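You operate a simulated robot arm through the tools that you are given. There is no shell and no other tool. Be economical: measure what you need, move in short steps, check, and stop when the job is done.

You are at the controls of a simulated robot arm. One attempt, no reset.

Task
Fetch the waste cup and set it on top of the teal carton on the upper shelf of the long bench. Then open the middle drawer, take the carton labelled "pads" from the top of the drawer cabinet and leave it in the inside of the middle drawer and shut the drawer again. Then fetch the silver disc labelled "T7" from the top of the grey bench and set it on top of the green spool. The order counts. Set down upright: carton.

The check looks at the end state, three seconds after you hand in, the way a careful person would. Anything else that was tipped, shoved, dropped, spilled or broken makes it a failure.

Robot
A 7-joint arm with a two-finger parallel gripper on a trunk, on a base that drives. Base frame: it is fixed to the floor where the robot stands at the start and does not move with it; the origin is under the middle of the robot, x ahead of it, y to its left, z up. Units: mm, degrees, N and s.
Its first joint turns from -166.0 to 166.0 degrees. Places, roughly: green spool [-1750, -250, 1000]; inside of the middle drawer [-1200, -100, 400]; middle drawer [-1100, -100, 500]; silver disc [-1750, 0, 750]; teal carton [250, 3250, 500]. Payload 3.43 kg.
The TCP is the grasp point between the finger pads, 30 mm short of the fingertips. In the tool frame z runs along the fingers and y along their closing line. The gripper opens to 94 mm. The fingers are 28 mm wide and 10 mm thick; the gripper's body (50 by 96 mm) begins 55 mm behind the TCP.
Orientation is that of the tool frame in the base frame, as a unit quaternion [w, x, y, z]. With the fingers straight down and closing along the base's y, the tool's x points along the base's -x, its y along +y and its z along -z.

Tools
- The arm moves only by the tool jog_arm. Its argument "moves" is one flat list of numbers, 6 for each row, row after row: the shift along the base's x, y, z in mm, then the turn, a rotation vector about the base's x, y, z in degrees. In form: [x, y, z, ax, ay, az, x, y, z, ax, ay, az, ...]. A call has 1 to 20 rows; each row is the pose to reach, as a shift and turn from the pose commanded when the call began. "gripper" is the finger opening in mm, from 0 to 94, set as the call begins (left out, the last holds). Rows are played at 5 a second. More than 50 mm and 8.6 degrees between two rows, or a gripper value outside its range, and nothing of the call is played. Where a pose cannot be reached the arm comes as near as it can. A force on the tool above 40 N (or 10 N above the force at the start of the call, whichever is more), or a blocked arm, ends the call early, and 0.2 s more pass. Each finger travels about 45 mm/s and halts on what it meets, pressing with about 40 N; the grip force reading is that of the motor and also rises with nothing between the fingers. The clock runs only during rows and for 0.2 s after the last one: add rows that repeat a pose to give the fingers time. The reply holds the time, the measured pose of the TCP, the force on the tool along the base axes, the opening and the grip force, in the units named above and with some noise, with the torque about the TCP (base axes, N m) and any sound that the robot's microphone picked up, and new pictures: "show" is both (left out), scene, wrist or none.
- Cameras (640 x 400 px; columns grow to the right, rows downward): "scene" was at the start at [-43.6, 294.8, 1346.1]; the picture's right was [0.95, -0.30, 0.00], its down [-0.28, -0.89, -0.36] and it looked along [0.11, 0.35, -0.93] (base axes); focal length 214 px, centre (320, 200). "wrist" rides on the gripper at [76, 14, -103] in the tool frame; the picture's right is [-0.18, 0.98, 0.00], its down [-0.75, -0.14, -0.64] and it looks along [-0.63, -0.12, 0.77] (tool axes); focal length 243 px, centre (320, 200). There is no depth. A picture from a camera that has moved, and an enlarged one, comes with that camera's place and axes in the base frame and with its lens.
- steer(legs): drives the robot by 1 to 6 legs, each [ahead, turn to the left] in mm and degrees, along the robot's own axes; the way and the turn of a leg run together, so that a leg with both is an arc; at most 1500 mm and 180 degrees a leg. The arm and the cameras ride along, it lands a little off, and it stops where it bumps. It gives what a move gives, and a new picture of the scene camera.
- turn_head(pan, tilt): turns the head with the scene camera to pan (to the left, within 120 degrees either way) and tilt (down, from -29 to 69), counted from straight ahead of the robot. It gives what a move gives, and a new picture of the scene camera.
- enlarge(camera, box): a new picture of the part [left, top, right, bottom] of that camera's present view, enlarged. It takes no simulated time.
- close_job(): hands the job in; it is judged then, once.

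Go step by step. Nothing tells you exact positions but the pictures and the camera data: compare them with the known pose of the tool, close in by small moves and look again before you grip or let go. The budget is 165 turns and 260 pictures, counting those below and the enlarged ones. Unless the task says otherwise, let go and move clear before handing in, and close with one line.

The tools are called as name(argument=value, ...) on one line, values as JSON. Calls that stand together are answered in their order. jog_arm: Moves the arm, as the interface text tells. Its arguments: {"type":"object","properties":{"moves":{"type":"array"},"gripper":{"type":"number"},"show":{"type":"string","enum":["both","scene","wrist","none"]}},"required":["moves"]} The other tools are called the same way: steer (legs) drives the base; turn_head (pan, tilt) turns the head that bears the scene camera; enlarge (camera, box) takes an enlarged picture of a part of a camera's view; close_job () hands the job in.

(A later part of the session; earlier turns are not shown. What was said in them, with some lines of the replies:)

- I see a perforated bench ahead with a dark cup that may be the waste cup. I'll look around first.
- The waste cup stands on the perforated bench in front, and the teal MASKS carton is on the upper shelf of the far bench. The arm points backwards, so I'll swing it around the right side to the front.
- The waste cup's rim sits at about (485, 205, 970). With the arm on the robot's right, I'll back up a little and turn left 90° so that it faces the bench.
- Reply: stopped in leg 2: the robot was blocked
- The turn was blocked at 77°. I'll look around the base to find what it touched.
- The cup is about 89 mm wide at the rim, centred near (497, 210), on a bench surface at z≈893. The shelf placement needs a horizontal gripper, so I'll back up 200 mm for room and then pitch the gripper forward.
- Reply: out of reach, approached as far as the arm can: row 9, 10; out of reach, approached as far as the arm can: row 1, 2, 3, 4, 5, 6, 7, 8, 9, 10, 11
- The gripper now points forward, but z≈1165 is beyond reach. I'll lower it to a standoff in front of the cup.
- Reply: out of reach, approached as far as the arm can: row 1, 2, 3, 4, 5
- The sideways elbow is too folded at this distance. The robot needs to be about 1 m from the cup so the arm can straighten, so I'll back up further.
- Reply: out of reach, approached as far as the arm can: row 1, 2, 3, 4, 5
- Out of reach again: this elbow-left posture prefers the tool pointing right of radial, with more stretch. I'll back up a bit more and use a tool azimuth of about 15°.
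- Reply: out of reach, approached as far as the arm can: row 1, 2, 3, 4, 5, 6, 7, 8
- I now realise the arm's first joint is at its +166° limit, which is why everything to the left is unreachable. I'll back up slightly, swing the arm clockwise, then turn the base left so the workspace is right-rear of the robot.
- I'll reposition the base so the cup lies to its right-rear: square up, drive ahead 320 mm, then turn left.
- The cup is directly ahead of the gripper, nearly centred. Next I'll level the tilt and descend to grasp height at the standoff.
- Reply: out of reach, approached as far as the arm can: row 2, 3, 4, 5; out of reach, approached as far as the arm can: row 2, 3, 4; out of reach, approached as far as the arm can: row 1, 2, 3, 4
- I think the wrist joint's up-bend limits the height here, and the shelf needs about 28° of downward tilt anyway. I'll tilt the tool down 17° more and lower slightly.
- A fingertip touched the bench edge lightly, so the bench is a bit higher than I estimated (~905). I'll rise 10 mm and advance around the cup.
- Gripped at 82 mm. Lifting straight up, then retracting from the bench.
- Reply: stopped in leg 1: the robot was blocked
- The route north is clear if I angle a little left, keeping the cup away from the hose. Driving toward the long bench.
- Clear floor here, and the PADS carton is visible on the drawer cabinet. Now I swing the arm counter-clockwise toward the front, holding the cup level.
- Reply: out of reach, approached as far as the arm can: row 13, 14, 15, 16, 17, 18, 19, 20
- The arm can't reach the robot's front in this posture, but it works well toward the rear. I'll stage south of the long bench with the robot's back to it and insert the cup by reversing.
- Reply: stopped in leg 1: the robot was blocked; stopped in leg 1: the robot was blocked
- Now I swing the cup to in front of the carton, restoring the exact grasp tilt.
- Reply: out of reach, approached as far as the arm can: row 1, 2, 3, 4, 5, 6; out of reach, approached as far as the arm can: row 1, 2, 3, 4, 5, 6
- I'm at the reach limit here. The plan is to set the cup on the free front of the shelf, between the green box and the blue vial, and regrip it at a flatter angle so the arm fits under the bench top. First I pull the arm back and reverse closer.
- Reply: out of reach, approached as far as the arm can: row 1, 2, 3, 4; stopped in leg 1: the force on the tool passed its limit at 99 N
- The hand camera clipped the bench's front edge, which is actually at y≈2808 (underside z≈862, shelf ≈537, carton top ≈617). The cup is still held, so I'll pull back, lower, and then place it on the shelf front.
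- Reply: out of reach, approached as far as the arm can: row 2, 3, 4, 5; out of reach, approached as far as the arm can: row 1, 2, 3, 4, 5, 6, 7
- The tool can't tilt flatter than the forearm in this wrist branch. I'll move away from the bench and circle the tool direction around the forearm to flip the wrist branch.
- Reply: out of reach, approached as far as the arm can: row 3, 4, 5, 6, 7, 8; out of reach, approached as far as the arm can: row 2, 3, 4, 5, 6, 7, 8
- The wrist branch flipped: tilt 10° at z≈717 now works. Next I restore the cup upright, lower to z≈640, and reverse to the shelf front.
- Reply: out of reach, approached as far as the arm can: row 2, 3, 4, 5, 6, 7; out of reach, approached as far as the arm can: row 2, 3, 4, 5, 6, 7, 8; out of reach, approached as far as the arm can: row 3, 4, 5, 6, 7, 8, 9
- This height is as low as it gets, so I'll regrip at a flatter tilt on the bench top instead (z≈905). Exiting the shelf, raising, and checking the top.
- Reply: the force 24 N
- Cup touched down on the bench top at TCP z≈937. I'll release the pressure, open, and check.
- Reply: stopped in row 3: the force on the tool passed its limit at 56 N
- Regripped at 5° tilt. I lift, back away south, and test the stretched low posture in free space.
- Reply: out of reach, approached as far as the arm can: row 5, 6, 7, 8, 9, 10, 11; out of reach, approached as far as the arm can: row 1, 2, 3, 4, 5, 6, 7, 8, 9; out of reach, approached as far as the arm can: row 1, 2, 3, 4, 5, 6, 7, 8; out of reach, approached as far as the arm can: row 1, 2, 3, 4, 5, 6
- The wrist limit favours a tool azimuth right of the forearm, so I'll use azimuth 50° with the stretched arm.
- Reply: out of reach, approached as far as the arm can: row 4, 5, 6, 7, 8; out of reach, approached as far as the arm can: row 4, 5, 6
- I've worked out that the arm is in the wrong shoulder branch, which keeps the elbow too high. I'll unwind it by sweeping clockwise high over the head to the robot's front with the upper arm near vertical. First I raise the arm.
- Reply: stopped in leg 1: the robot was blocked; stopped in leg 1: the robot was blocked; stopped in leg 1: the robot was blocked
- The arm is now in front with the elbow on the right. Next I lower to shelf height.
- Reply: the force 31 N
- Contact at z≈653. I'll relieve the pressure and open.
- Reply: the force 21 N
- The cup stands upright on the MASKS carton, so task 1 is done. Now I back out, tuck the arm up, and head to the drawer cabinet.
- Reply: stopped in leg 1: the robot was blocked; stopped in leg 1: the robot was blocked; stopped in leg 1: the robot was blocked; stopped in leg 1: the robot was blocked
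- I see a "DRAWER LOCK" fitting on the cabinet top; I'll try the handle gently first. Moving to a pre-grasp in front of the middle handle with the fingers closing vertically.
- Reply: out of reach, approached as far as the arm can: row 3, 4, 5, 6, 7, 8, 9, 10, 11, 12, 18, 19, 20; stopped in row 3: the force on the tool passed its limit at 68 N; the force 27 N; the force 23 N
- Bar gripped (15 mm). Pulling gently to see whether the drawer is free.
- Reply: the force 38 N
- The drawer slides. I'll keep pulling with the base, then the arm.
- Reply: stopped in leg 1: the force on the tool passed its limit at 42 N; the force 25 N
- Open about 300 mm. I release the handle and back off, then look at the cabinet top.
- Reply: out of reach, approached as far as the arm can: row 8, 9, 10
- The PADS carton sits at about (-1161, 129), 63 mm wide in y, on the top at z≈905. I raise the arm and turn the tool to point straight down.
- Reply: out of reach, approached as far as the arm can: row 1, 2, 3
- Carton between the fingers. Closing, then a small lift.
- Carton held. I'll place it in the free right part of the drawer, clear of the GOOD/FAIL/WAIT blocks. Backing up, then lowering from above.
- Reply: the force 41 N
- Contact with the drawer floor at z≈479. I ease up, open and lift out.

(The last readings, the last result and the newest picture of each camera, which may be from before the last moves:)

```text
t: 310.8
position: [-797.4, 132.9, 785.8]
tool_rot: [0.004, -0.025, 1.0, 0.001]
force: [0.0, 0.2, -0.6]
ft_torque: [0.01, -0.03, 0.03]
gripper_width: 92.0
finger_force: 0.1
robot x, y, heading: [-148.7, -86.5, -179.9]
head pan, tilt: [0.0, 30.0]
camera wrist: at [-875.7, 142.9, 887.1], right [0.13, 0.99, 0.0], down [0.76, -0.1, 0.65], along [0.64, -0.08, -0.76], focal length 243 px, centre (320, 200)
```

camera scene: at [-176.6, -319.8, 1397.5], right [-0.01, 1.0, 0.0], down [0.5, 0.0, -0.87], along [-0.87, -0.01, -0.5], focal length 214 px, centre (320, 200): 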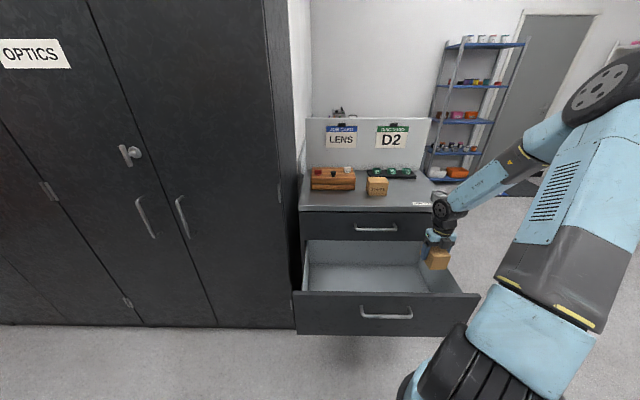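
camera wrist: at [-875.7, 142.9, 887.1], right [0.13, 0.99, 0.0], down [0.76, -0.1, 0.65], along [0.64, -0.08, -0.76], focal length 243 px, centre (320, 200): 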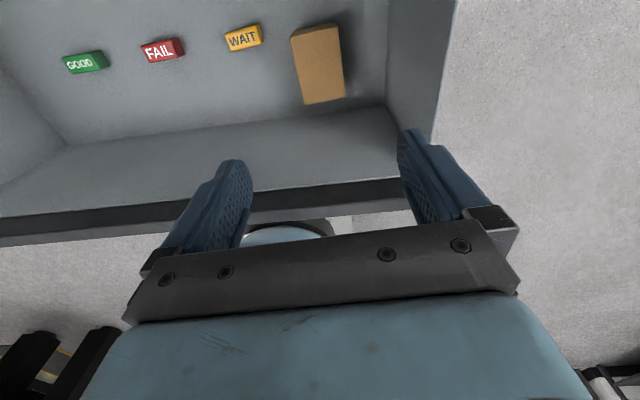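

The carton stands upright in the drawer. Now I reconfigure to a horizontal tool and push the drawer shut.

steer(legs=[[-178, 0]])

jog_arm(gripper=0, moves=[0, -14, 31, 0, 0, -8.2, 0, -28, 63, 0, 0, -16.4, 0, -42, 94, 0, 0, -24.5, 0, -56, 125, 0, 0, -32.7, 0, -70, 157, 0, 0, -40.9, 0, -84, 188, 0, 0, -49.1, 0, -98, 220, 0, 0, -57.3, 0, -112, 251, 0, 0, -65.5, 0, -126, 282, 0, 0, -73.6, 0, -140, 314, 0, 0, -81.8, 0, -153, 345, 0, 0, -88], show="none")

jog_arm(moves=[0, -5, -40, 0, 7, 0, 0, -10, -80, 0, 14, 0, 0, -15, -120, 0, 21, 0, 0, -20, -160, 0, 28, 0, 0, -25, -200, 0, 35, 0, 0, -30, -240, 0, 42, 0, 0, -35, -280, 0, 49, 0, 0, -40, -320, 0, 56, 0, 0, -45, -360, 0, 63, 0, 0, -50, -400, 0, 69.5, 0], show="scene")

```text
t: 312.3
position: [-616.5, 133.9, 785.8]
tool_rot: [0.002, -0.026, 1.0, 0.001]
force: [0.5, 1.2, 0.2]
ft_torque: [-0.02, 0.01, -0.04]
gripper_width: 92.1
finger_force: 0.0
robot x, y, heading: [29.8, -83.2, -179.5]
head pan, tilt: [0.0, 30.0]
camera scene: at [3.3, -318.5, 1397.6], right [-0.01, 1.0, 0.0], down [0.5, 0.0, -0.87], along [-0.87, -0.01, -0.5], focal length 214 px, centre (320, 200)
```

scene: 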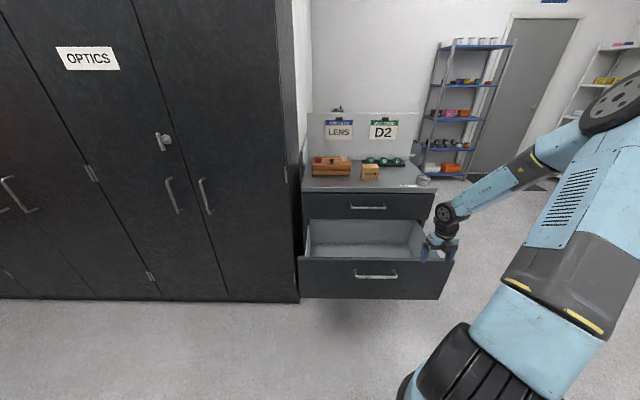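

```text
t: 314.7
position: [-617.8, -20.0, 1131.2]
tool_rot: [0.004, 0.677, 0.736, -0.001]
force: [-0.6, 0.1, 0.3]
ft_torque: [0.0, -0.02, 0.0]
gripper_width: 0.1
finger_force: 33.4
robot x, y, heading: [32.6, -84.1, -179.5]
head pan, tilt: [0.0, 30.0]
```

```text
t: 317.1
position: [-611.5, 92.5, 795.2]
tool_rot: [-0.398, 0.682, 0.551, -0.269]
force: [-0.5, -2.1, 0.9]
ft_torque: [0.05, 0.03, -0.07]
gripper_width: 0.0
finger_force: 33.4
out of reach, approached as far as the arm can: row 7, 8, 9, 10
robot x, y, heading: [36.9, -79.6, -179.6]
head pan, tilt: [0.0, 30.0]
stopped in row 10: the arm was blocked; the commanded pose is now the measured one
camera scene: at [3.2, -319.4, 1397.4], right [-0.01, 1.0, 0.0], down [0.5, 0.0, -0.87], along [-0.87, -0.01, -0.5], focal length 214 px, centre (320, 200)
```

scene: 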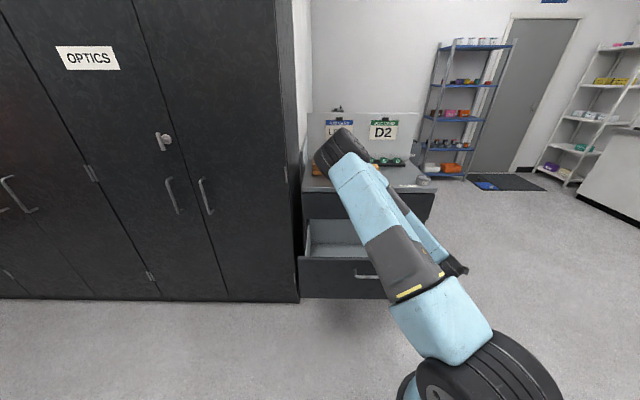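

The arm folded awkwardly. I'll raise it back up to recover.

jog_arm(moves=[-10, -5, 30, 0, 0, 0, -20, -15, 65, 0, 0, 0, -30, -25, 100, 0, 0, 0, -40, -35, 140, 0, 0, 0, -50, -45, 180, 0, 0, 0, -60, -55, 220, 0, 0, 0, -70, -65, 260, 0, 0, 0, -80, -80, 300, 0, 0, 0], show="scene")

```text
t: 318.9
position: [-692.9, 12.2, 1094.1]
tool_rot: [-0.397, 0.683, 0.551, -0.269]
force: [0.8, -0.8, -0.1]
ft_torque: [-0.01, 0.01, -0.02]
gripper_width: 0.1
finger_force: 33.0
robot x, y, heading: [36.6, -82.9, -179.8]
head pan, tilt: [0.0, 30.0]
camera scene: at [3.2, -318.5, 1397.6], right [-0.01, 1.0, 0.0], down [0.5, 0.0, -0.87], along [-0.87, -0.01, -0.5], focal length 214 px, centre (320, 200)
```

scene: 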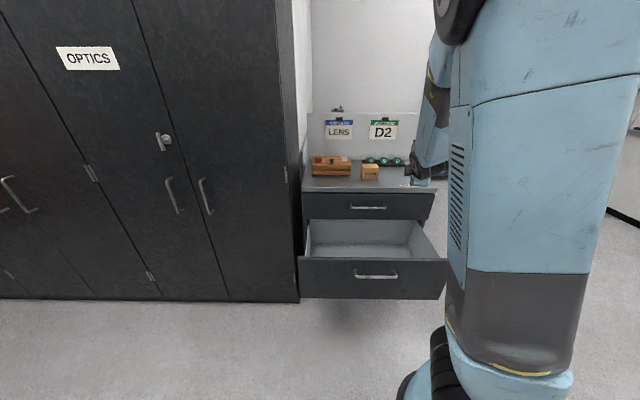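

jog_arm(moves=[10, -9, -40, 0, -1.2, 1.7, 20, -18, -80, 0, -2.4, 3.4, 30, -27, -120, 0, -3.6, 5.1, 40, -37, -160, 0, -4.8, 6.8, 50, -46, -200, 0, -6, 8.5, 60, -55, -240, 0, -7.2, 10.2, 66, -64, -280, 0, -8.4, 11.9, 66, -74, -320, 0, -9.6, 13.6, 66, -83, -360, 0, -10.8, 15.3, 66, -92, -390, 0, -12, 17])

```text
t: 321.1
position: [-625.4, -78.9, 704.7]
tool_rot: [-0.294, 0.619, 0.683, -0.252]
force: [-0.6, 0.3, 0.0]
ft_torque: [-0.01, 0.0, 0.01]
gripper_width: 0.0
finger_force: 33.1
out of reach, approached as far as the arm can: row 6, 7
robot x, y, heading: [32.0, -82.9, -179.7]
head pan, tilt: [0.0, 30.0]
camera scene: at [3.5, -318.4, 1397.6], right [-0.01, 1.0, 0.0], down [0.5, 0.0, -0.87], along [-0.87, -0.01, -0.5], focal length 214 px, centre (320, 200)
camera wrist: at [-547.5, -3.8, 771.9], right [0.7, -0.08, -0.71], down [0.41, -0.78, 0.48], along [-0.59, -0.63, -0.51], focal length 243 px, centre (320, 200)
```

scene: 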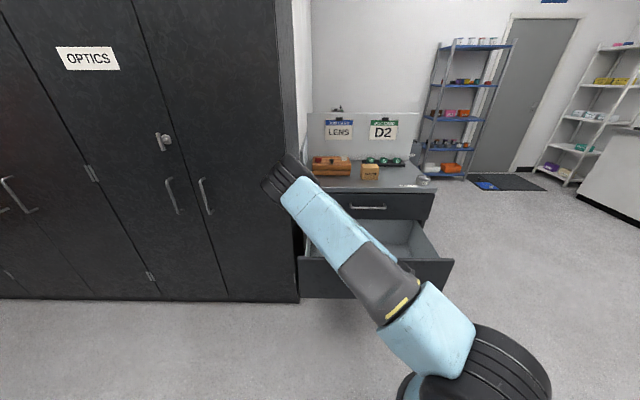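
wrist: 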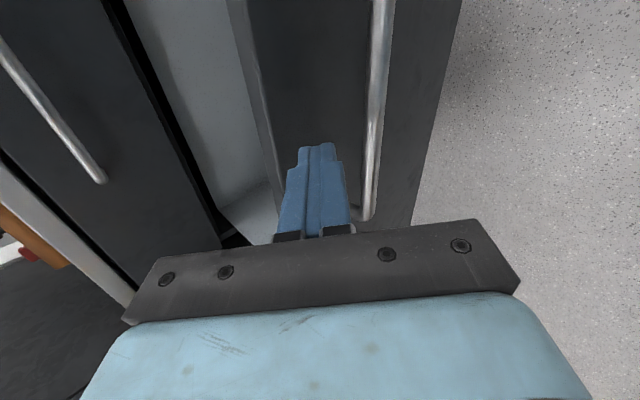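

The fingers are aimed at the drawer face above the handle, so I push by driving forward.

steer(legs=[[315, 0]])

```text
t: 323.3
position: [-941.8, -81.6, 702.9]
tool_rot: [-0.294, 0.618, 0.684, -0.253]
force: [0.4, -0.2, 0.3]
ft_torque: [-0.01, 0.01, 0.01]
gripper_width: 0.0
finger_force: 33.4
robot x, y, heading: [-283.8, -84.1, -179.9]
head pan, tilt: [0.0, 30.0]
camera scene: at [-314.5, -320.8, 1397.5], right [-0.01, 1.0, 0.0], down [0.5, 0.0, -0.87], along [-0.87, -0.01, -0.5], focal length 214 px, centre (320, 200)
```

scene: 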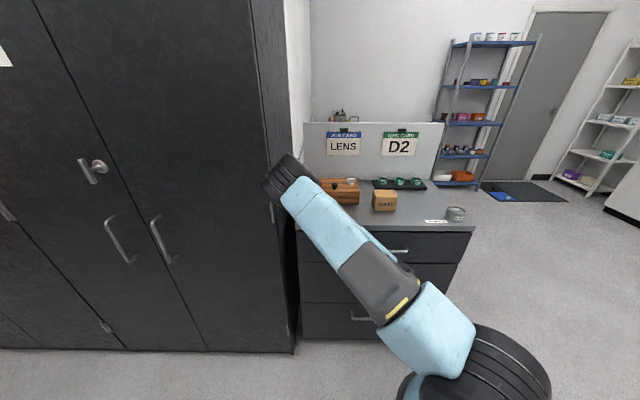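

jog_arm(moves=[-5, 0, 0, 0, 0, 0, -10, 0, 0, 0, 0, 0, -15, 0, 0, 0, 0, 0, -20, 0, 0, 0, 0, 0, -25, 0, 0, 0, 0, 0, -30, 0, 0, 0, 0, 0], show="wrist")

```text
t: 324.1
position: [-952.2, -80.5, 704.4]
tool_rot: [-0.291, 0.619, 0.685, -0.25]
force: [14.1, -2.8, 9.3]
ft_torque: [0.04, 0.08, -0.1]
gripper_width: 0.0
finger_force: 32.8
robot x, y, heading: [-285.4, -81.9, -179.6]
head pan, tilt: [0.0, 30.0]
stopped in row 4: the force on the tool passed its limit at 50 N (the readings are from after the stop); the commanded pose is now the measured one
camera wrist: at [-875.7, -5.6, 772.7], right [0.7, -0.08, -0.71], down [0.4, -0.78, 0.48], along [-0.59, -0.62, -0.52], focal length 243 px, centre (320, 200)
```

wrist: 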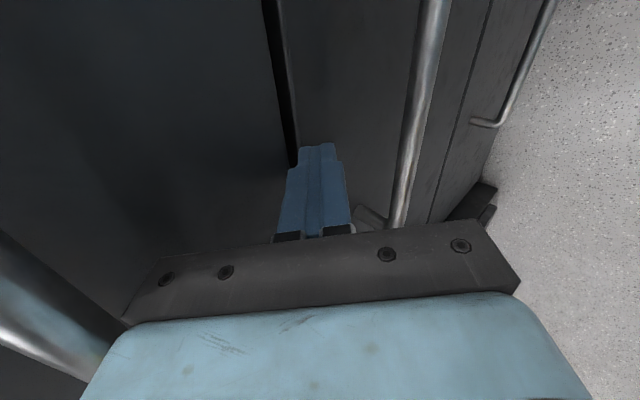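

The drawer is flush against its stop. Backing off and verifying.

steer(legs=[[-250, 0]])

enlarge(camera="scene", box=[290, 130, 466, 310])

```text
t: 326.0
position: [-706.6, -82.2, 702.6]
tool_rot: [-0.291, 0.619, 0.685, -0.25]
force: [0.3, -0.6, 0.0]
ft_torque: [0.0, 0.02, 0.0]
gripper_width: 0.1
finger_force: 32.7
robot x, y, heading: [-36.9, -81.3, -179.3]
head pan, tilt: [0.0, 30.0]
camera scene: at [-66.0, -319.2, 1397.6], right [-0.01, 1.0, 0.0], down [0.5, 0.0, -0.87], along [-0.87, -0.01, -0.5], focal length 214 px, centre (320, 200)
```

scene: 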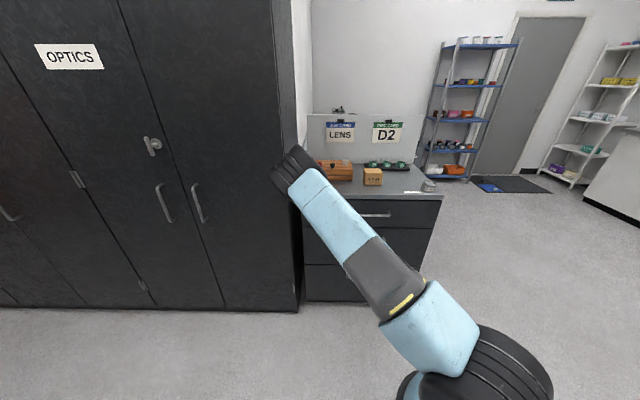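

```text
2.22 times, centred on (378, 220) of scene
camera zoom: at [-66.0, -319.2, 1397.6], right [-0.01, 1.0, 0.0], down [0.5, 0.0, -0.87], along [-0.87, -0.01, -0.5], focal length 477 px, centre (191, 156)
```

zoom: 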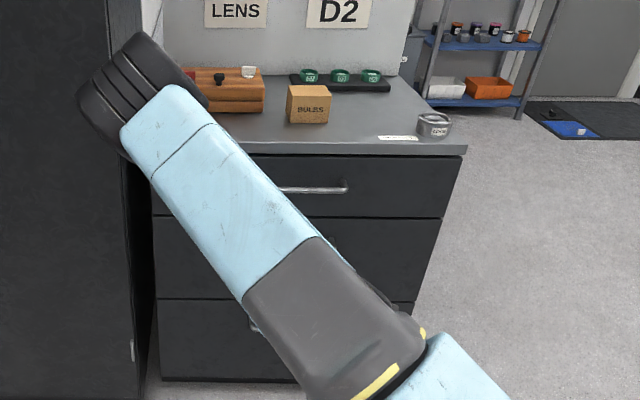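

Everything is flush. I raise the arm with the tool down and drive around to the grey bench behind the cabinet.

jog_arm(gripper=94, moves=[0, 0, 45, 0, -4.6, 0, 0, 0, 90, 0, -9.1, 0, 0, 0, 135, 0, -13.7, 0, 0, 0, 180, 0, -18.2, 0, 0, 0, 225, 0, -22.8, 0, 5, 0, 270, 0, -27.4, 0, 10, 0, 315, 0, -31.9, 0, 20, 0, 360, 0, -36.5, 0, 30, 0, 405, 0, -41, 0, 40, 0, 450, 0, -45.6, 0], show="none")

steer(legs=[[0, -47]])

steer(legs=[[1450, 0]])

```text
t: 328.4
position: [-654.9, -188.3, 1155.6]
tool_rot: [-0.004, 0.576, 0.817, 0.009]
force: [0.4, -0.1, 0.2]
ft_torque: [0.06, 0.04, 0.02]
gripper_width: 94.1
finger_force: 0.1
robot x, y, heading: [-36.9, -84.4, -179.4]
head pan, tilt: [0.0, 30.0]
stopped in row 10: the arm was blocked; the commanded pose is now the measured one
```

```text
t: 331.4
position: [-532.9, 302.7, 1156.6]
tool_rot: [0.001, 0.858, 0.514, 0.009]
force: [-0.6, -0.2, -0.6]
ft_torque: [0.01, -0.04, 0.0]
gripper_width: 94.1
finger_force: 0.1
robot x, y, heading: [-74.4, -119.3, 132.7]
head pan, tilt: [0.0, 30.0]
stopped in leg 1: the robot was blocked; the commanded pose is now the measured one
camera scene: at [-269.5, -256.5, 1397.5], right [0.73, 0.68, 0.0], down [0.34, -0.37, -0.87], along [-0.59, 0.64, -0.5], focal length 214 px, centre (320, 200)
```

scene: 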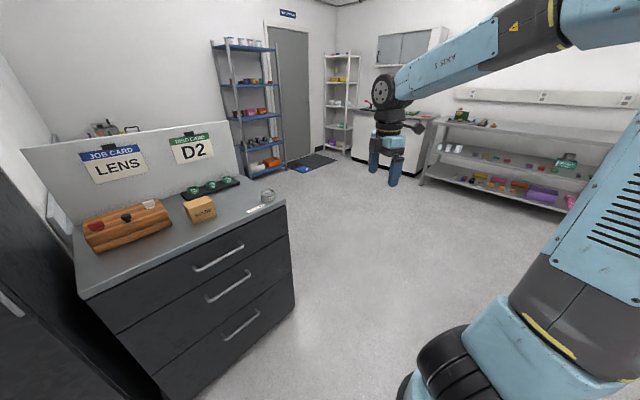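

```text
t: 338.7
position: [-1508.2, 1359.3, 1156.7]
tool_rot: [0.0, 0.857, 0.515, 0.009]
force: [0.4, 0.6, -0.6]
ft_torque: [-0.03, 0.0, 0.0]
gripper_width: 93.9
finger_force: 0.1
robot x, y, heading: [-1051.2, 940.4, 132.7]
head pan, tilt: [0.0, 30.0]
camera scene: at [-1245.5, 800.8, 1397.6], right [0.74, 0.68, 0.0], down [0.34, -0.37, -0.87], along [-0.59, 0.64, -0.5], focal length 214 px, centre (320, 200)
```

scene: 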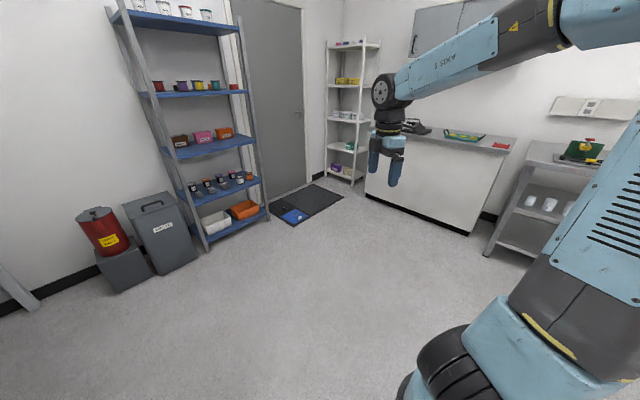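

turn_head(pan=80, tilt=30)

enlarge(camera="scene", box=[160, 60, 480, 260])

```text
t: 340.2
position: [-1508.4, 1360.0, 1157.0]
tool_rot: [0.0, 0.857, 0.515, 0.009]
force: [-0.6, 0.9, -0.5]
ft_torque: [0.0, 0.0, 0.01]
gripper_width: 94.2
finger_force: 0.0
robot x, y, heading: [-1050.4, 936.7, 132.6]
head pan, tilt: [80.0, 30.0]
camera scene: at [-1260.3, 685.6, 1397.6], right [-0.54, 0.84, 0.0], down [0.42, 0.27, -0.87], along [-0.73, -0.47, -0.5], focal length 214 px, centre (320, 200)
```

scene: 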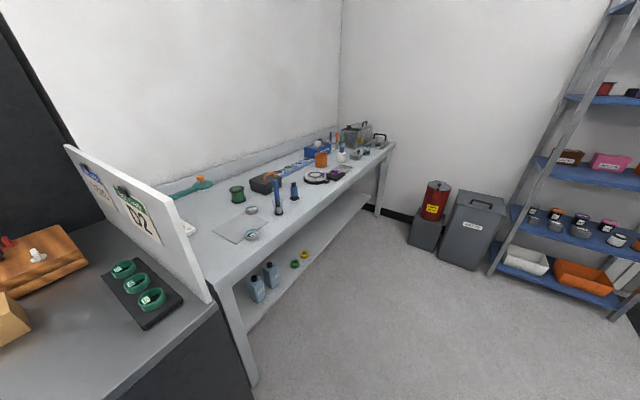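

```text
2.00 times, centred on (320, 160) of scene
camera zoom: at [-1260.3, 685.6, 1397.6], right [-0.54, 0.84, 0.0], down [0.42, 0.27, -0.87], along [-0.73, -0.47, -0.5], focal length 429 px, centre (320, 280)
```

zoom: 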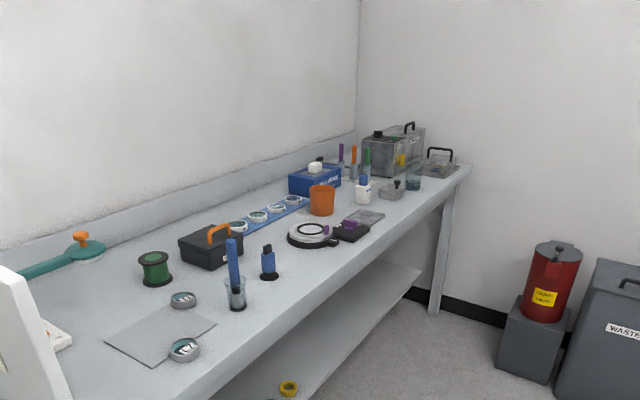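

enlarge(camera="scene", box=[215, 170, 311, 250])

```text
5.00 times, centred on (263, 210) of scene
camera zoom: at [-1260.3, 685.6, 1397.6], right [-0.54, 0.84, 0.0], down [0.42, 0.27, -0.87], along [-0.73, -0.47, -0.5], focal length 1072 px, centre (605, 150)
```

zoom: 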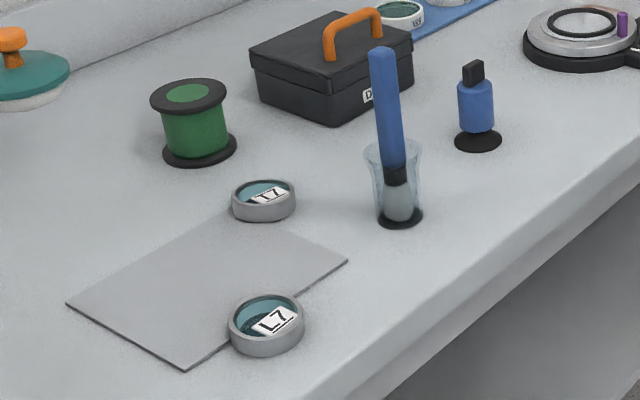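

enlarge(camera="scene", box=[255, 200, 287, 220])

```text
16.00 times, centred on (271, 210) of scene
camera zoom: at [-1260.3, 685.6, 1397.6], right [-0.54, 0.84, 0.0], down [0.42, 0.27, -0.87], along [-0.73, -0.47, -0.5], focal length 3432 px, centre (1104, 40)
```

zoom: 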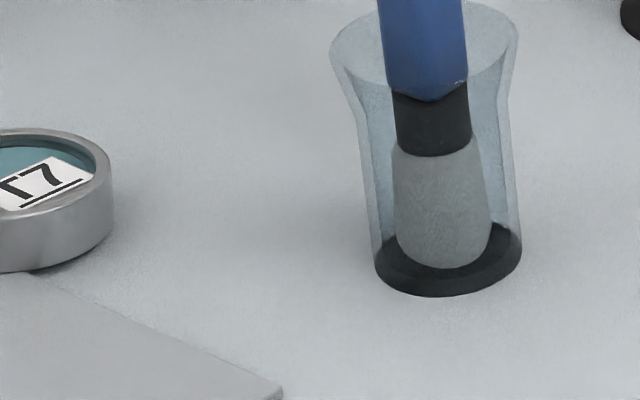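

enlarge(camera="scene", box=[238, 200, 270, 220])

enlarge(camera="scene", box=[238, 224, 278, 249])

```text
16.00 times, centred on (254, 210) of scene
camera zoom: at [-1260.3, 685.6, 1397.6], right [-0.54, 0.84, 0.0], down [0.42, 0.27, -0.87], along [-0.73, -0.47, -0.5], focal length 3432 px, centre (1376, 40)
```

zoom: 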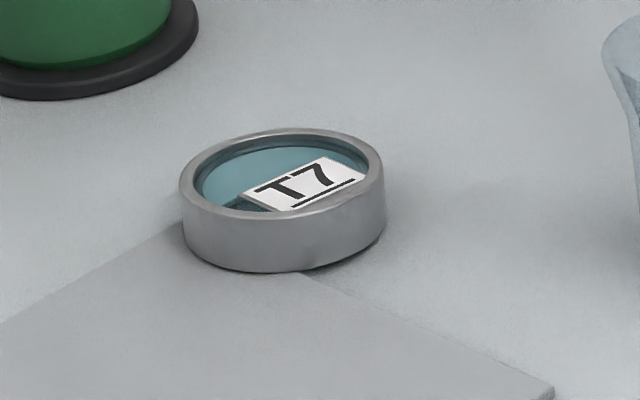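

```text
16.00 times, centred on (258, 236) of scene
camera zoom: at [-1260.3, 685.6, 1397.6], right [-0.54, 0.84, 0.0], down [0.42, 0.27, -0.87], along [-0.73, -0.47, -0.5], focal length 3432 px, centre (1312, -384)
```

zoom: 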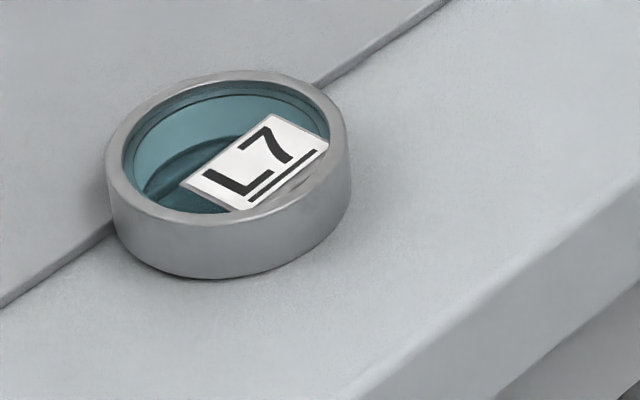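

T7 is the disc beside the spool (the other one is L7). I drive around to face the bench from the north.

steer(legs=[[0, 72]])

```text
t: 343.0
position: [-1674.8, 864.8, 1158.5]
tool_rot: [-0.005, 0.561, 0.828, 0.009]
force: [0.1, 0.8, -0.8]
ft_torque: [-0.03, 0.03, -0.01]
gripper_width: 93.9
finger_force: 0.0
robot x, y, heading: [-1053.5, 998.7, -175.9]
head pan, tilt: [80.0, 30.0]
stopped in leg 1: the robot was blocked; the commanded pose is now the measured one
camera scene: at [-989.7, 677.4, 1397.6], right [-0.99, 0.1, 0.0], down [0.05, 0.5, -0.87], along [-0.09, -0.86, -0.5], focal length 214 px, centre (320, 200)
```

scene: 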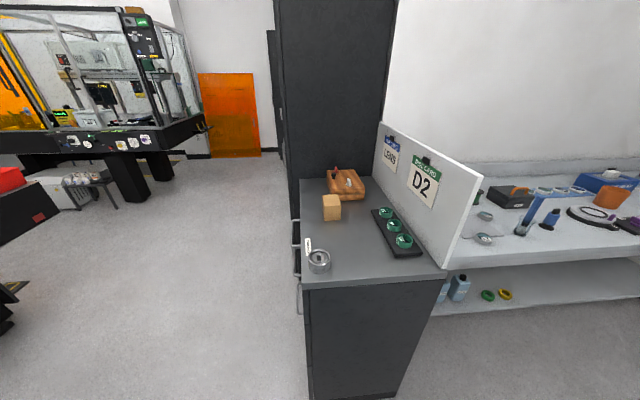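

steer(legs=[[0, 20], [865, 0]])

steer(legs=[[0, 70]])

turn_head(pan=0, tilt=40)

```text
t: 348.8
position: [-2367.3, 308.8, 1158.2]
tool_rot: [-0.006, 0.408, 0.913, 0.008]
force: [0.7, 0.4, 0.1]
ft_torque: [0.01, -0.01, 0.03]
gripper_width: 94.2
finger_force: 0.0
robot x, y, heading: [-1830.1, 643.2, -155.4]
head pan, tilt: [80.0, 30.0]
camera scene: at [-1658.2, 367.0, 1397.6], right [-0.97, -0.25, 0.0], down [-0.12, 0.48, -0.87], along [0.22, -0.84, -0.5], focal length 214 px, centre (320, 200)
```

scene: 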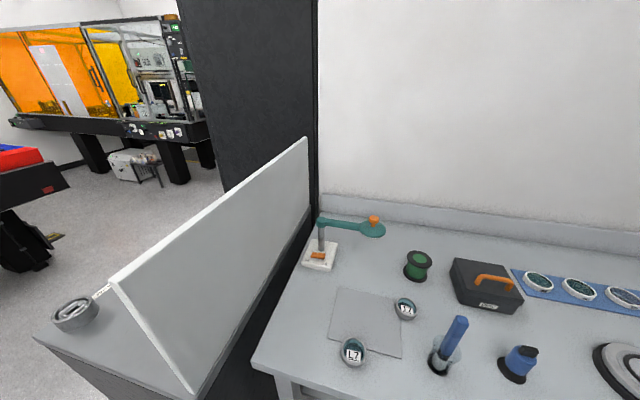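

```text
t: 351.4
position: [-1993.1, 31.0, 1159.0]
tool_rot: [-0.008, 0.039, 0.999, 0.006]
force: [-0.2, 0.4, -0.2]
ft_torque: [-0.02, 0.03, 0.0]
gripper_width: 94.1
finger_force: 0.2
robot x, y, heading: [-1878.7, 659.2, -109.9]
head pan, tilt: [80.0, 30.0]
stopped in leg 1: the robot was blocked; the commanded pose is now the measured one
camera scene: at [-1561.3, 592.3, 1397.6], right [-0.5, -0.87, 0.0], down [-0.43, 0.25, -0.87], along [0.75, -0.43, -0.5], focal length 214 px, centre (320, 200)
```

scene: 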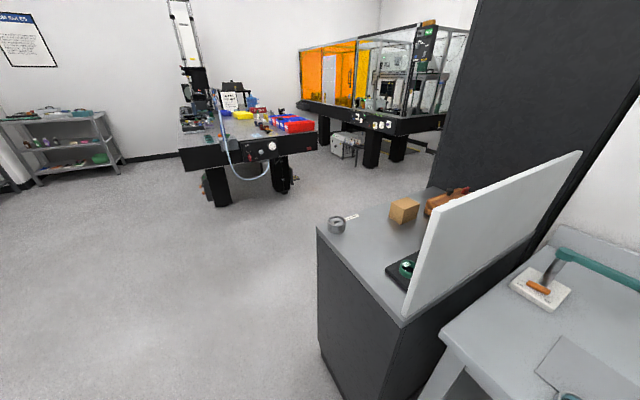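

```text
t: 352.9
position: [-1992.4, 30.0, 1158.5]
tool_rot: [-0.009, 0.039, 0.999, 0.005]
force: [0.3, -0.7, 0.7]
ft_torque: [0.0, -0.03, 0.03]
gripper_width: 93.9
finger_force: 0.1
robot x, y, heading: [-1880.7, 659.1, -110.2]
head pan, tilt: [0.0, 40.0]
camera scene: at [-1668.6, 557.4, 1382.2], right [-0.94, 0.34, 0.0], down [0.22, 0.6, -0.77], along [-0.26, -0.72, -0.64], focal length 214 px, centre (320, 200)
```

scene: 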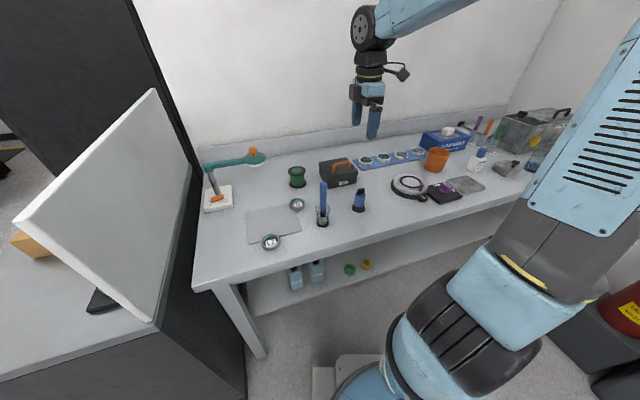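

By triangulation T7 is at about (-1790, -24, 865) and the spool at about (-1838, -185, top ~910). Both are within reach, so I hover above T7.

jog_arm(moves=[40, -10, -20, 0, 0, 0, 80, -21, -45, 0, 0, 0, 120, -32, -70, 0, 0, 0, 160, -43, -100, 0, 0, 0, 200, -54, -130, 0, 0, 0, 202, -54, -150, 0, 0, 0], show="wrist")

```text
refused: row 4 steps farther than a row can; nothing moved
```

jog_arm(moves=[34, -9, -25, 0, 0, 0, 68, -18, -50, 0, 0, 0, 102, -27, -75, 0, 0, 0, 136, -36, -100, 0, 0, 0, 170, -45, -125, 0, 0, 0, 202, -54, -150, 0, 0, 0], show="wrist")

```text
t: 354.3
position: [-1790.8, -24.4, 1006.9]
tool_rot: [-0.008, 0.04, 0.999, 0.006]
force: [-0.7, 0.2, -0.3]
ft_torque: [0.01, -0.03, -0.01]
gripper_width: 94.0
finger_force: 0.1
robot x, y, heading: [-1877.5, 665.6, -110.1]
head pan, tilt: [0.0, 40.0]
camera wrist: at [-1864.5, -4.7, 1111.0], right [0.26, 0.97, 0.01], down [0.75, -0.21, 0.63], along [0.61, -0.16, -0.78], focal length 243 px, centre (320, 200)
```

wrist: 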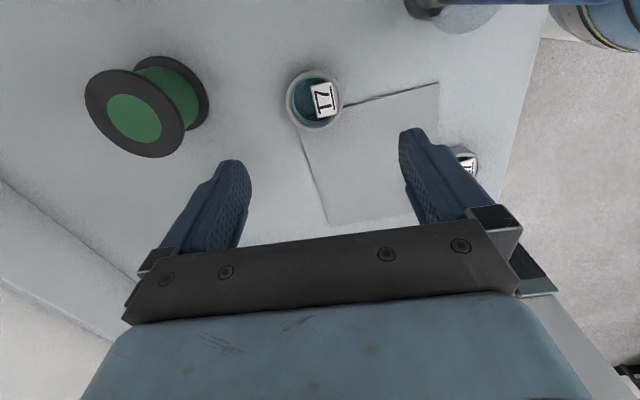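

jog_arm(moves=[-4, -1, -25, 0, 0, 0, -7, -3, -50, 0, 0, 0, -7, -3, -70, 0, 0, 0], show="wrist")

```text
t: 355.1
position: [-1798.4, -27.9, 939.0]
tool_rot: [-0.008, 0.039, 0.999, 0.004]
force: [-0.1, -0.3, 1.5]
ft_torque: [-0.04, 0.0, -0.01]
gripper_width: 94.2
finger_force: 0.0
robot x, y, heading: [-1883.3, 660.6, -109.9]
head pan, tilt: [0.0, 40.0]
camera wrist: at [-1871.9, -8.8, 1041.9], right [0.26, 0.97, 0.01], down [0.75, -0.21, 0.63], along [0.61, -0.16, -0.78], focal length 243 px, centre (320, 200)
```

wrist: 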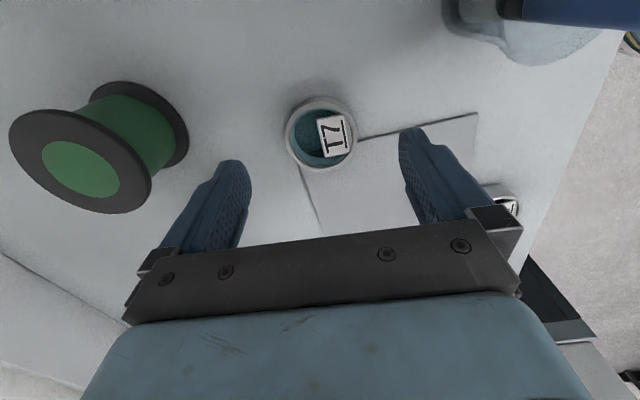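

jog_arm(moves=[1, 0, -20, 0, 0, 0, 2, 0, -40, 0, 0, 0, 2, 0, -55, 0, 0, 0, 2, 0, -55, 0, 0, 0], show="wrist")

```text
t: 356.1
position: [-1793.9, -27.4, 885.6]
tool_rot: [-0.008, 0.04, 0.999, 0.005]
force: [0.0, 0.4, 0.1]
ft_torque: [0.0, 0.01, -0.02]
gripper_width: 94.0
finger_force: 0.1
robot x, y, heading: [-1882.4, 662.4, -109.6]
head pan, tilt: [0.0, 40.0]
camera wrist: at [-1868.8, -8.5, 988.6], right [0.26, 0.97, 0.01], down [0.75, -0.21, 0.63], along [0.61, -0.16, -0.78], focal length 243 px, centre (320, 200)
```

wrist: 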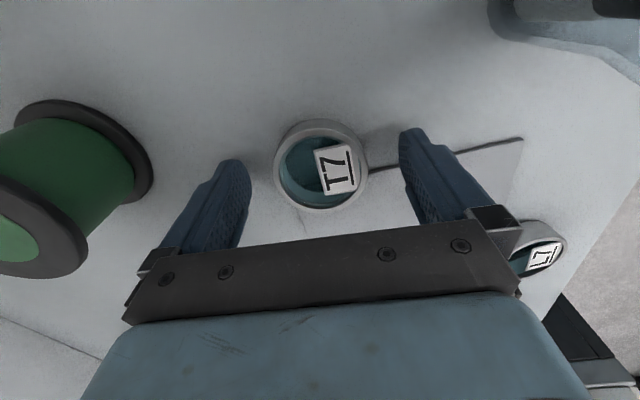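

jog_arm(moves=[-1, 1, -4, 0, 0, 0, -1, 1, -8, 0, 0, 0, -1, 1, -10, 0, 0, 0], show="none")

jog_arm(moves=[0, 0, -2, 0, 0, 0, 0, 0, -4, 0, 0, 0], show="none")

```text
t: 356.8
position: [-1795.6, -29.6, 880.0]
tool_rot: [-0.008, 0.04, 0.999, 0.002]
force: [0.3, 1.9, 8.4]
ft_torque: [-0.35, -0.05, 0.04]
gripper_width: 93.2
finger_force: 0.0
robot x, y, heading: [-1879.9, 662.3, -109.9]
head pan, tilt: [0.0, 40.0]
stopped in row 3: the force on the tool passed its limit at 46 N (the readings are from after the stop); the commanded pose is now the measured one
```

```text
t: 357.3
position: [-1796.5, -30.7, 879.2]
tool_rot: [-0.007, 0.04, 0.999, 0.0]
force: [-1.0, -0.9, 4.9]
ft_torque: [0.19, -0.05, -0.04]
gripper_width: 93.5
finger_force: 0.1
robot x, y, heading: [-1879.0, 663.3, -109.8]
head pan, tilt: [0.0, 40.0]
stopped in row 2: the force on the tool passed its limit at 44 N (the readings are from after the stop); the commanded pose is now the measured one
```

The fingertips are on the bench (z≈849). I raise 2 mm and close.

jog_arm(moves=[0, 2, 3, 0, 0, 0, 0, 2, 3, 0, 0, 0], show="none")

jog_arm(gripper=35, moves=[0, 0, 0, 0, 0, 0, 0, 0, 0, 0, 0, 0, 0, 0, 0, 0, 0, 0, 0, 0, 0, 0, 0, 0, 0, 0, 0, 0, 0, 0], show="wrist")

```text
t: 357.9
position: [-1795.4, -28.3, 882.8]
tool_rot: [-0.007, 0.04, 0.999, 0.0]
force: [0.2, 1.8, -0.1]
ft_torque: [0.01, -0.01, 0.02]
gripper_width: 94.3
finger_force: 0.1
robot x, y, heading: [-1879.3, 662.3, -109.8]
head pan, tilt: [0.0, 40.0]
```

```text
t: 359.1
position: [-1795.3, -27.4, 883.4]
tool_rot: [-0.008, 0.039, 0.999, 0.0]
force: [-0.1, 0.0, 0.9]
ft_torque: [0.06, -0.03, 0.03]
gripper_width: 54.5
finger_force: 39.9
robot x, y, heading: [-1882.4, 662.1, -109.7]
head pan, tilt: [0.0, 40.0]
camera wrist: at [-1870.3, -8.2, 986.2], right [0.26, 0.97, 0.0], down [0.75, -0.2, 0.63], along [0.61, -0.17, -0.78], focal length 243 px, centre (320, 200)
```

wrist: 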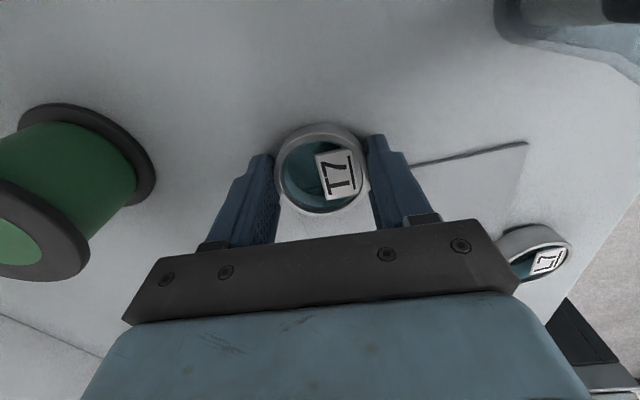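

T7 gripped. I lift and move over the spool.

jog_arm(moves=[0, 0, 20, 0, 0, 0, 0, 0, 50, 0, 0, 0, 0, 0, 90, 0, 0, 0, 0, 0, 125, 0, 0, 0, -13, -45, 130, 0, 0, 0, -26, -90, 130, 0, 0, 0, -33, -115, 130, 0, 0, 0, -33, -115, 130, 0, 0, 0], show="wrist")

```text
t: 360.9
position: [-1828.8, -144.7, 1011.6]
tool_rot: [-0.008, 0.041, 0.999, 0.001]
force: [0.2, -0.8, -0.2]
ft_torque: [-0.04, 0.04, 0.02]
gripper_width: 54.3
finger_force: 40.4
robot x, y, heading: [-1879.7, 663.2, -109.9]
head pan, tilt: [0.0, 40.0]
camera wrist: at [-1903.2, -124.3, 1115.8], right [0.26, 0.96, 0.0], down [0.75, -0.2, 0.63], along [0.61, -0.17, -0.78], focal length 243 px, centre (320, 200)
```

wrist: 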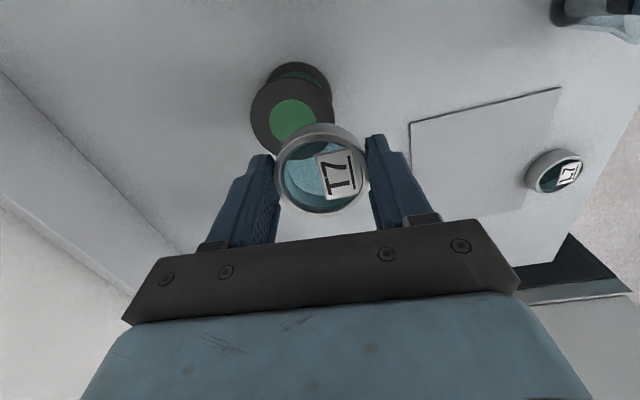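

jog_arm(moves=[-4, -13, -10, 0, 0, 0, -7, -26, -25, 0, 0, 0, -7, -26, -45, 0, 0, 0, -7, -26, -56, 0, 0, 0, -7, -26, -56, 0, 0, 0], show="both")

enlarge(camera="scene", box=[256, 130, 352, 190])

```text
t: 362.1
position: [-1834.7, -168.7, 956.6]
tool_rot: [-0.008, 0.04, 0.999, 0.0]
force: [0.3, -0.1, -1.1]
ft_torque: [0.01, -0.03, 0.06]
gripper_width: 54.5
finger_force: 40.0
robot x, y, heading: [-1879.1, 662.0, -110.0]
head pan, tilt: [0.0, 40.0]
camera scene: at [-1668.7, 557.1, 1382.2], right [-0.94, 0.34, 0.0], down [0.22, 0.6, -0.77], along [-0.26, -0.72, -0.64], focal length 214 px, centre (320, 200)
camera wrist: at [-1909.7, -149.5, 1059.5], right [0.26, 0.97, 0.0], down [0.75, -0.2, 0.63], along [0.61, -0.17, -0.78], focal length 243 px, centre (320, 200)
```

scene: 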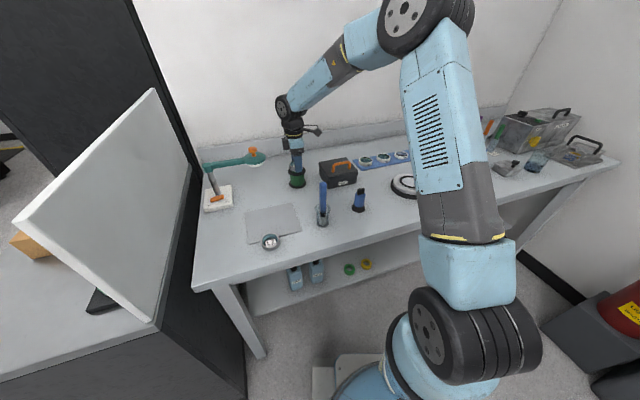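
wrist: 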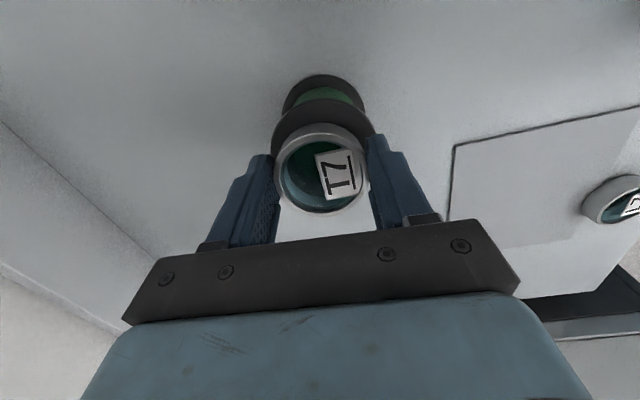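

```text
6.67 times, centred on (304, 160) of scene
camera zoom: at [-1668.7, 557.1, 1382.2], right [-0.94, 0.34, 0.0], down [0.22, 0.6, -0.77], along [-0.26, -0.72, -0.64], focal length 1430 px, centre (427, 467)
```

zoom: 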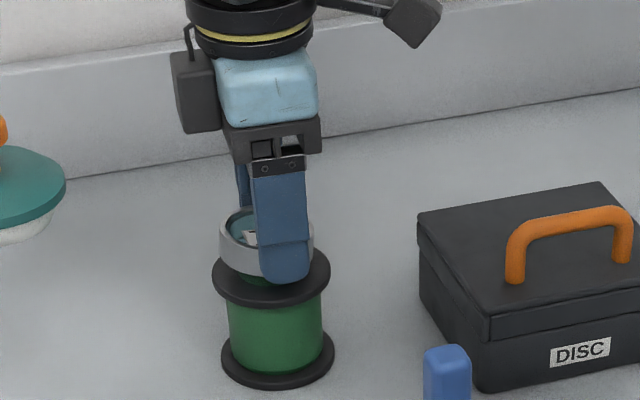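

jog_arm(moves=[-2, 0, -4, 0, 0, 0, -2, 0, -8, 0, 0, 0, -2, 0, -12, 0, 0, 0], show="none")

jog_arm(moves=[0, 0, -2, 0, 0, 0, 0, 0, -4, 0, 0, 0], show="none")

jog_arm(moves=[0, 0, -2, 0, 0, 0, 0, 0, -4, 0, 0, 0], show="wrist")

```text
t: 362.9
position: [-1836.7, -169.9, 947.0]
tool_rot: [-0.007, 0.04, 0.999, -0.002]
force: [-1.0, 3.5, 27.3]
ft_torque: [0.18, 0.65, -0.11]
gripper_width: 54.9
finger_force: 40.1
robot x, y, heading: [-1882.8, 664.1, -110.3]
head pan, tilt: [0.0, 40.0]
```

```text
t: 363.3
position: [-1836.9, -171.5, 946.8]
tool_rot: [-0.008, 0.04, 0.999, -0.002]
force: [0.2, -0.2, 7.3]
ft_torque: [0.07, 0.2, 0.0]
gripper_width: 54.4
finger_force: 40.0
robot x, y, heading: [-1879.0, 660.9, -110.1]
head pan, tilt: [0.0, 40.0]
stopped in row 2: the force on the tool passed its limit at 43 N (the readings are from after the stop); the commanded pose is now the measured one
```

```text
t: 363.9
position: [-1836.2, -171.2, 946.7]
tool_rot: [-0.007, 0.04, 0.999, -0.006]
force: [0.2, -1.9, 8.6]
ft_torque: [0.24, -0.08, 0.02]
gripper_width: 54.8
finger_force: 40.2
robot x, y, heading: [-1880.9, 663.5, -109.8]
head pan, tilt: [0.0, 40.0]
stopped in row 2: the force on the tool passed its limit at 44 N (the readings are from after the stop); the commanded pose is now the measured one
camera wrist: at [-1910.4, -151.2, 1049.4], right [0.26, 0.96, -0.01], down [0.75, -0.19, 0.63], along [0.61, -0.18, -0.77], focal length 243 px, centre (320, 200)
```

wrist: 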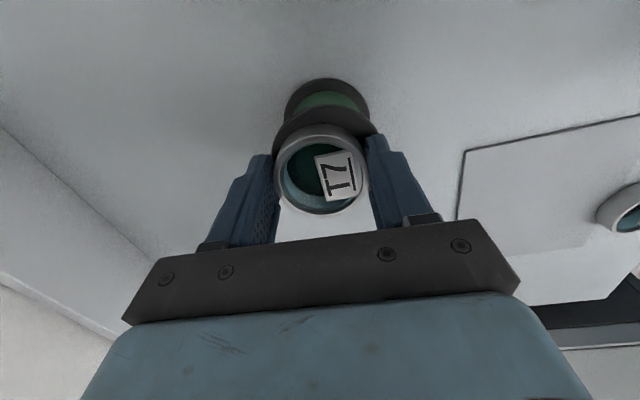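

jog_arm(moves=[0, 0, 4, 0, 0, 0, -3, 1, 6, 0, 0, 0, -6, 1, 6, 0, 0, 0, -6, 1, 3, 0, 0, 0, -6, 1, 1, 0, 0, 0], show="wrist")

enlarge(camera="scene", box=[264, 140, 328, 195])

enlarge(camera="wrist", box=[230, 60, 420, 220])

```text
t: 365.1
position: [-1842.8, -170.0, 946.0]
tool_rot: [-0.008, 0.04, 0.999, -0.005]
force: [-0.6, 0.6, 3.6]
ft_torque: [0.12, -0.05, 0.02]
gripper_width: 54.6
finger_force: 40.3
robot x, y, heading: [-1878.6, 662.0, -109.8]
head pan, tilt: [0.0, 40.0]
camera wrist: at [-1917.0, -149.7, 1049.5], right [0.26, 0.96, -0.01], down [0.75, -0.2, 0.63], along [0.61, -0.17, -0.78], focal length 243 px, centre (320, 200)
```

wrist: 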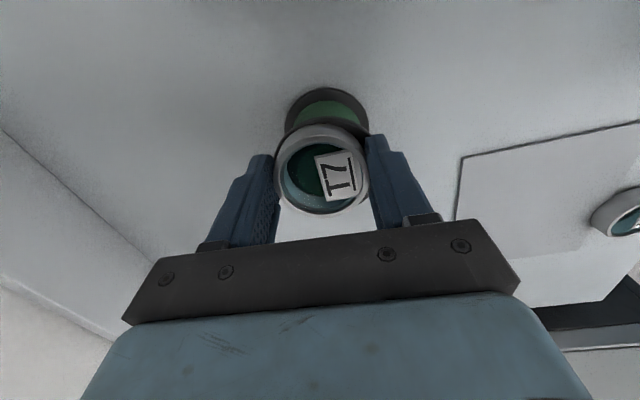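

```text
7.27 times, centred on (296, 168) of scene
camera zoom: at [-1668.7, 557.4, 1382.2], right [-0.94, 0.34, 0.0], down [0.22, 0.6, -0.77], along [-0.26, -0.72, -0.64], focal length 1560 px, centre (494, 436)
```

zoom: 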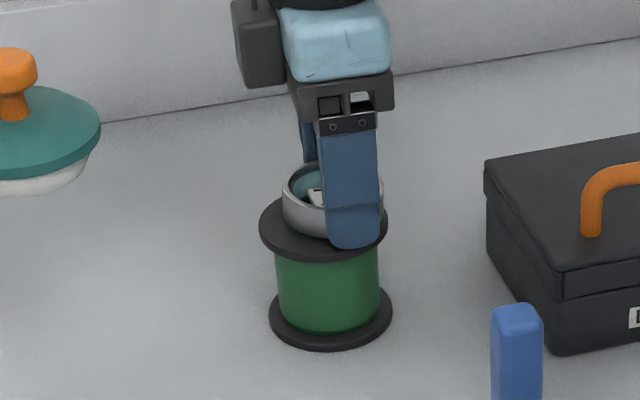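

```text
2.50 times, centred on (325, 140) of wrist
camera zoom: at [-1917.0, -149.7, 1049.5], right [0.26, 0.96, -0.01], down [0.75, -0.2, 0.63], along [0.61, -0.17, -0.78], focal length 606 px, centre (308, 350)
```

zoom: 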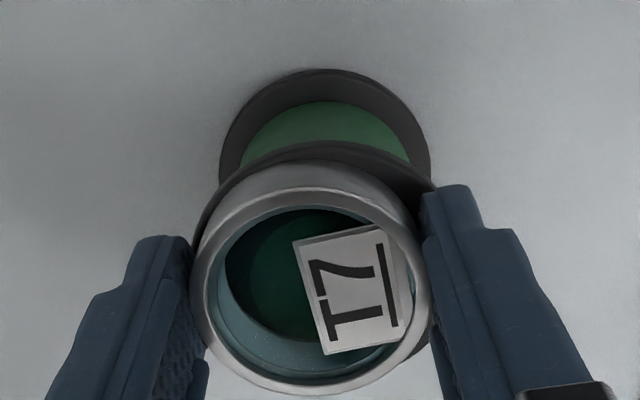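

jog_arm(moves=[0, 0, 4, 0, 0, 0, 3, -1, 4, 0, 0, 0, 3, -1, 2, 0, 0, 0, 3, -1, 0, 0, 0, 0], show="none")

jog_arm(gripper=94, moves=[0, 0, 0, 0, 0, 0, 0, 0, 0, 0, 0, 0, 0, 0, 0, 0, 0, 0, 0, 0, 0, 0, 0, 0, 0, 0, 15, 0, 0, 0, 0, 0, 40, 0, 0, 0, 0, 0, 80, 0, 0, 0, 0, 0, 120, 0, 0, 0], show="wrist")

enlarge(camera="scene", box=[264, 140, 328, 195])

```text
t: 366.1
position: [-1839.8, -172.0, 945.9]
tool_rot: [-0.008, 0.04, 0.999, -0.004]
force: [0.4, -1.1, 1.9]
ft_torque: [0.08, 0.0, -0.03]
gripper_width: 54.8
finger_force: 39.7
robot x, y, heading: [-1881.7, 658.8, -110.2]
head pan, tilt: [0.0, 40.0]
```

```text
t: 367.9
position: [-1841.1, -171.9, 1065.5]
tool_rot: [-0.008, 0.04, 0.999, -0.003]
force: [-0.6, 0.5, -0.8]
ft_torque: [0.04, 0.0, 0.01]
gripper_width: 93.8
finger_force: 0.1
robot x, y, heading: [-1880.0, 667.0, -109.8]
head pan, tilt: [0.0, 40.0]
camera wrist: at [-1914.9, -149.9, 1168.1], right [0.26, 0.96, -0.01], down [0.75, -0.2, 0.63], along [0.61, -0.17, -0.78], focal length 243 px, centre (320, 200)
```

wrist: 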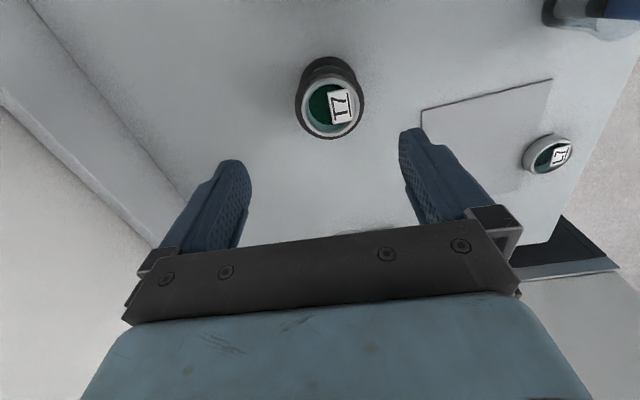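

```text
7.27 times, centred on (296, 168) of scene
camera zoom: at [-1668.7, 556.8, 1382.2], right [-0.94, 0.34, 0.0], down [0.22, 0.6, -0.77], along [-0.26, -0.72, -0.64], focal length 1560 px, centre (494, 436)
```

zoom: 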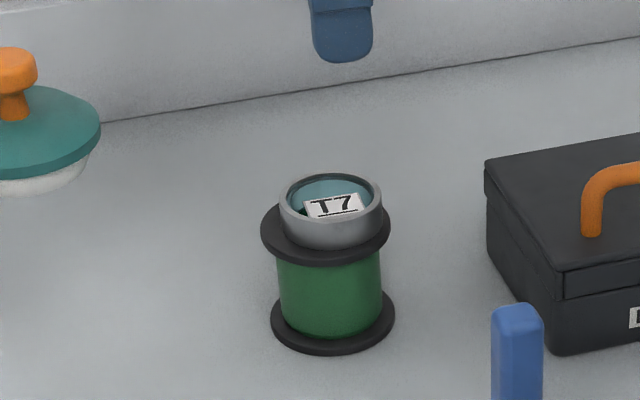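

T7 rests flat on the spool and the gripper is open and clear above it. All three steps are finished, so I'm handing in.

close_job()

```text
The job is handed in.
```

I finished all three steps in order. The waste cup is on the teal carton, the "pads" carton is upright in the closed middle drawer, and the "T7" disc is on the green spool.
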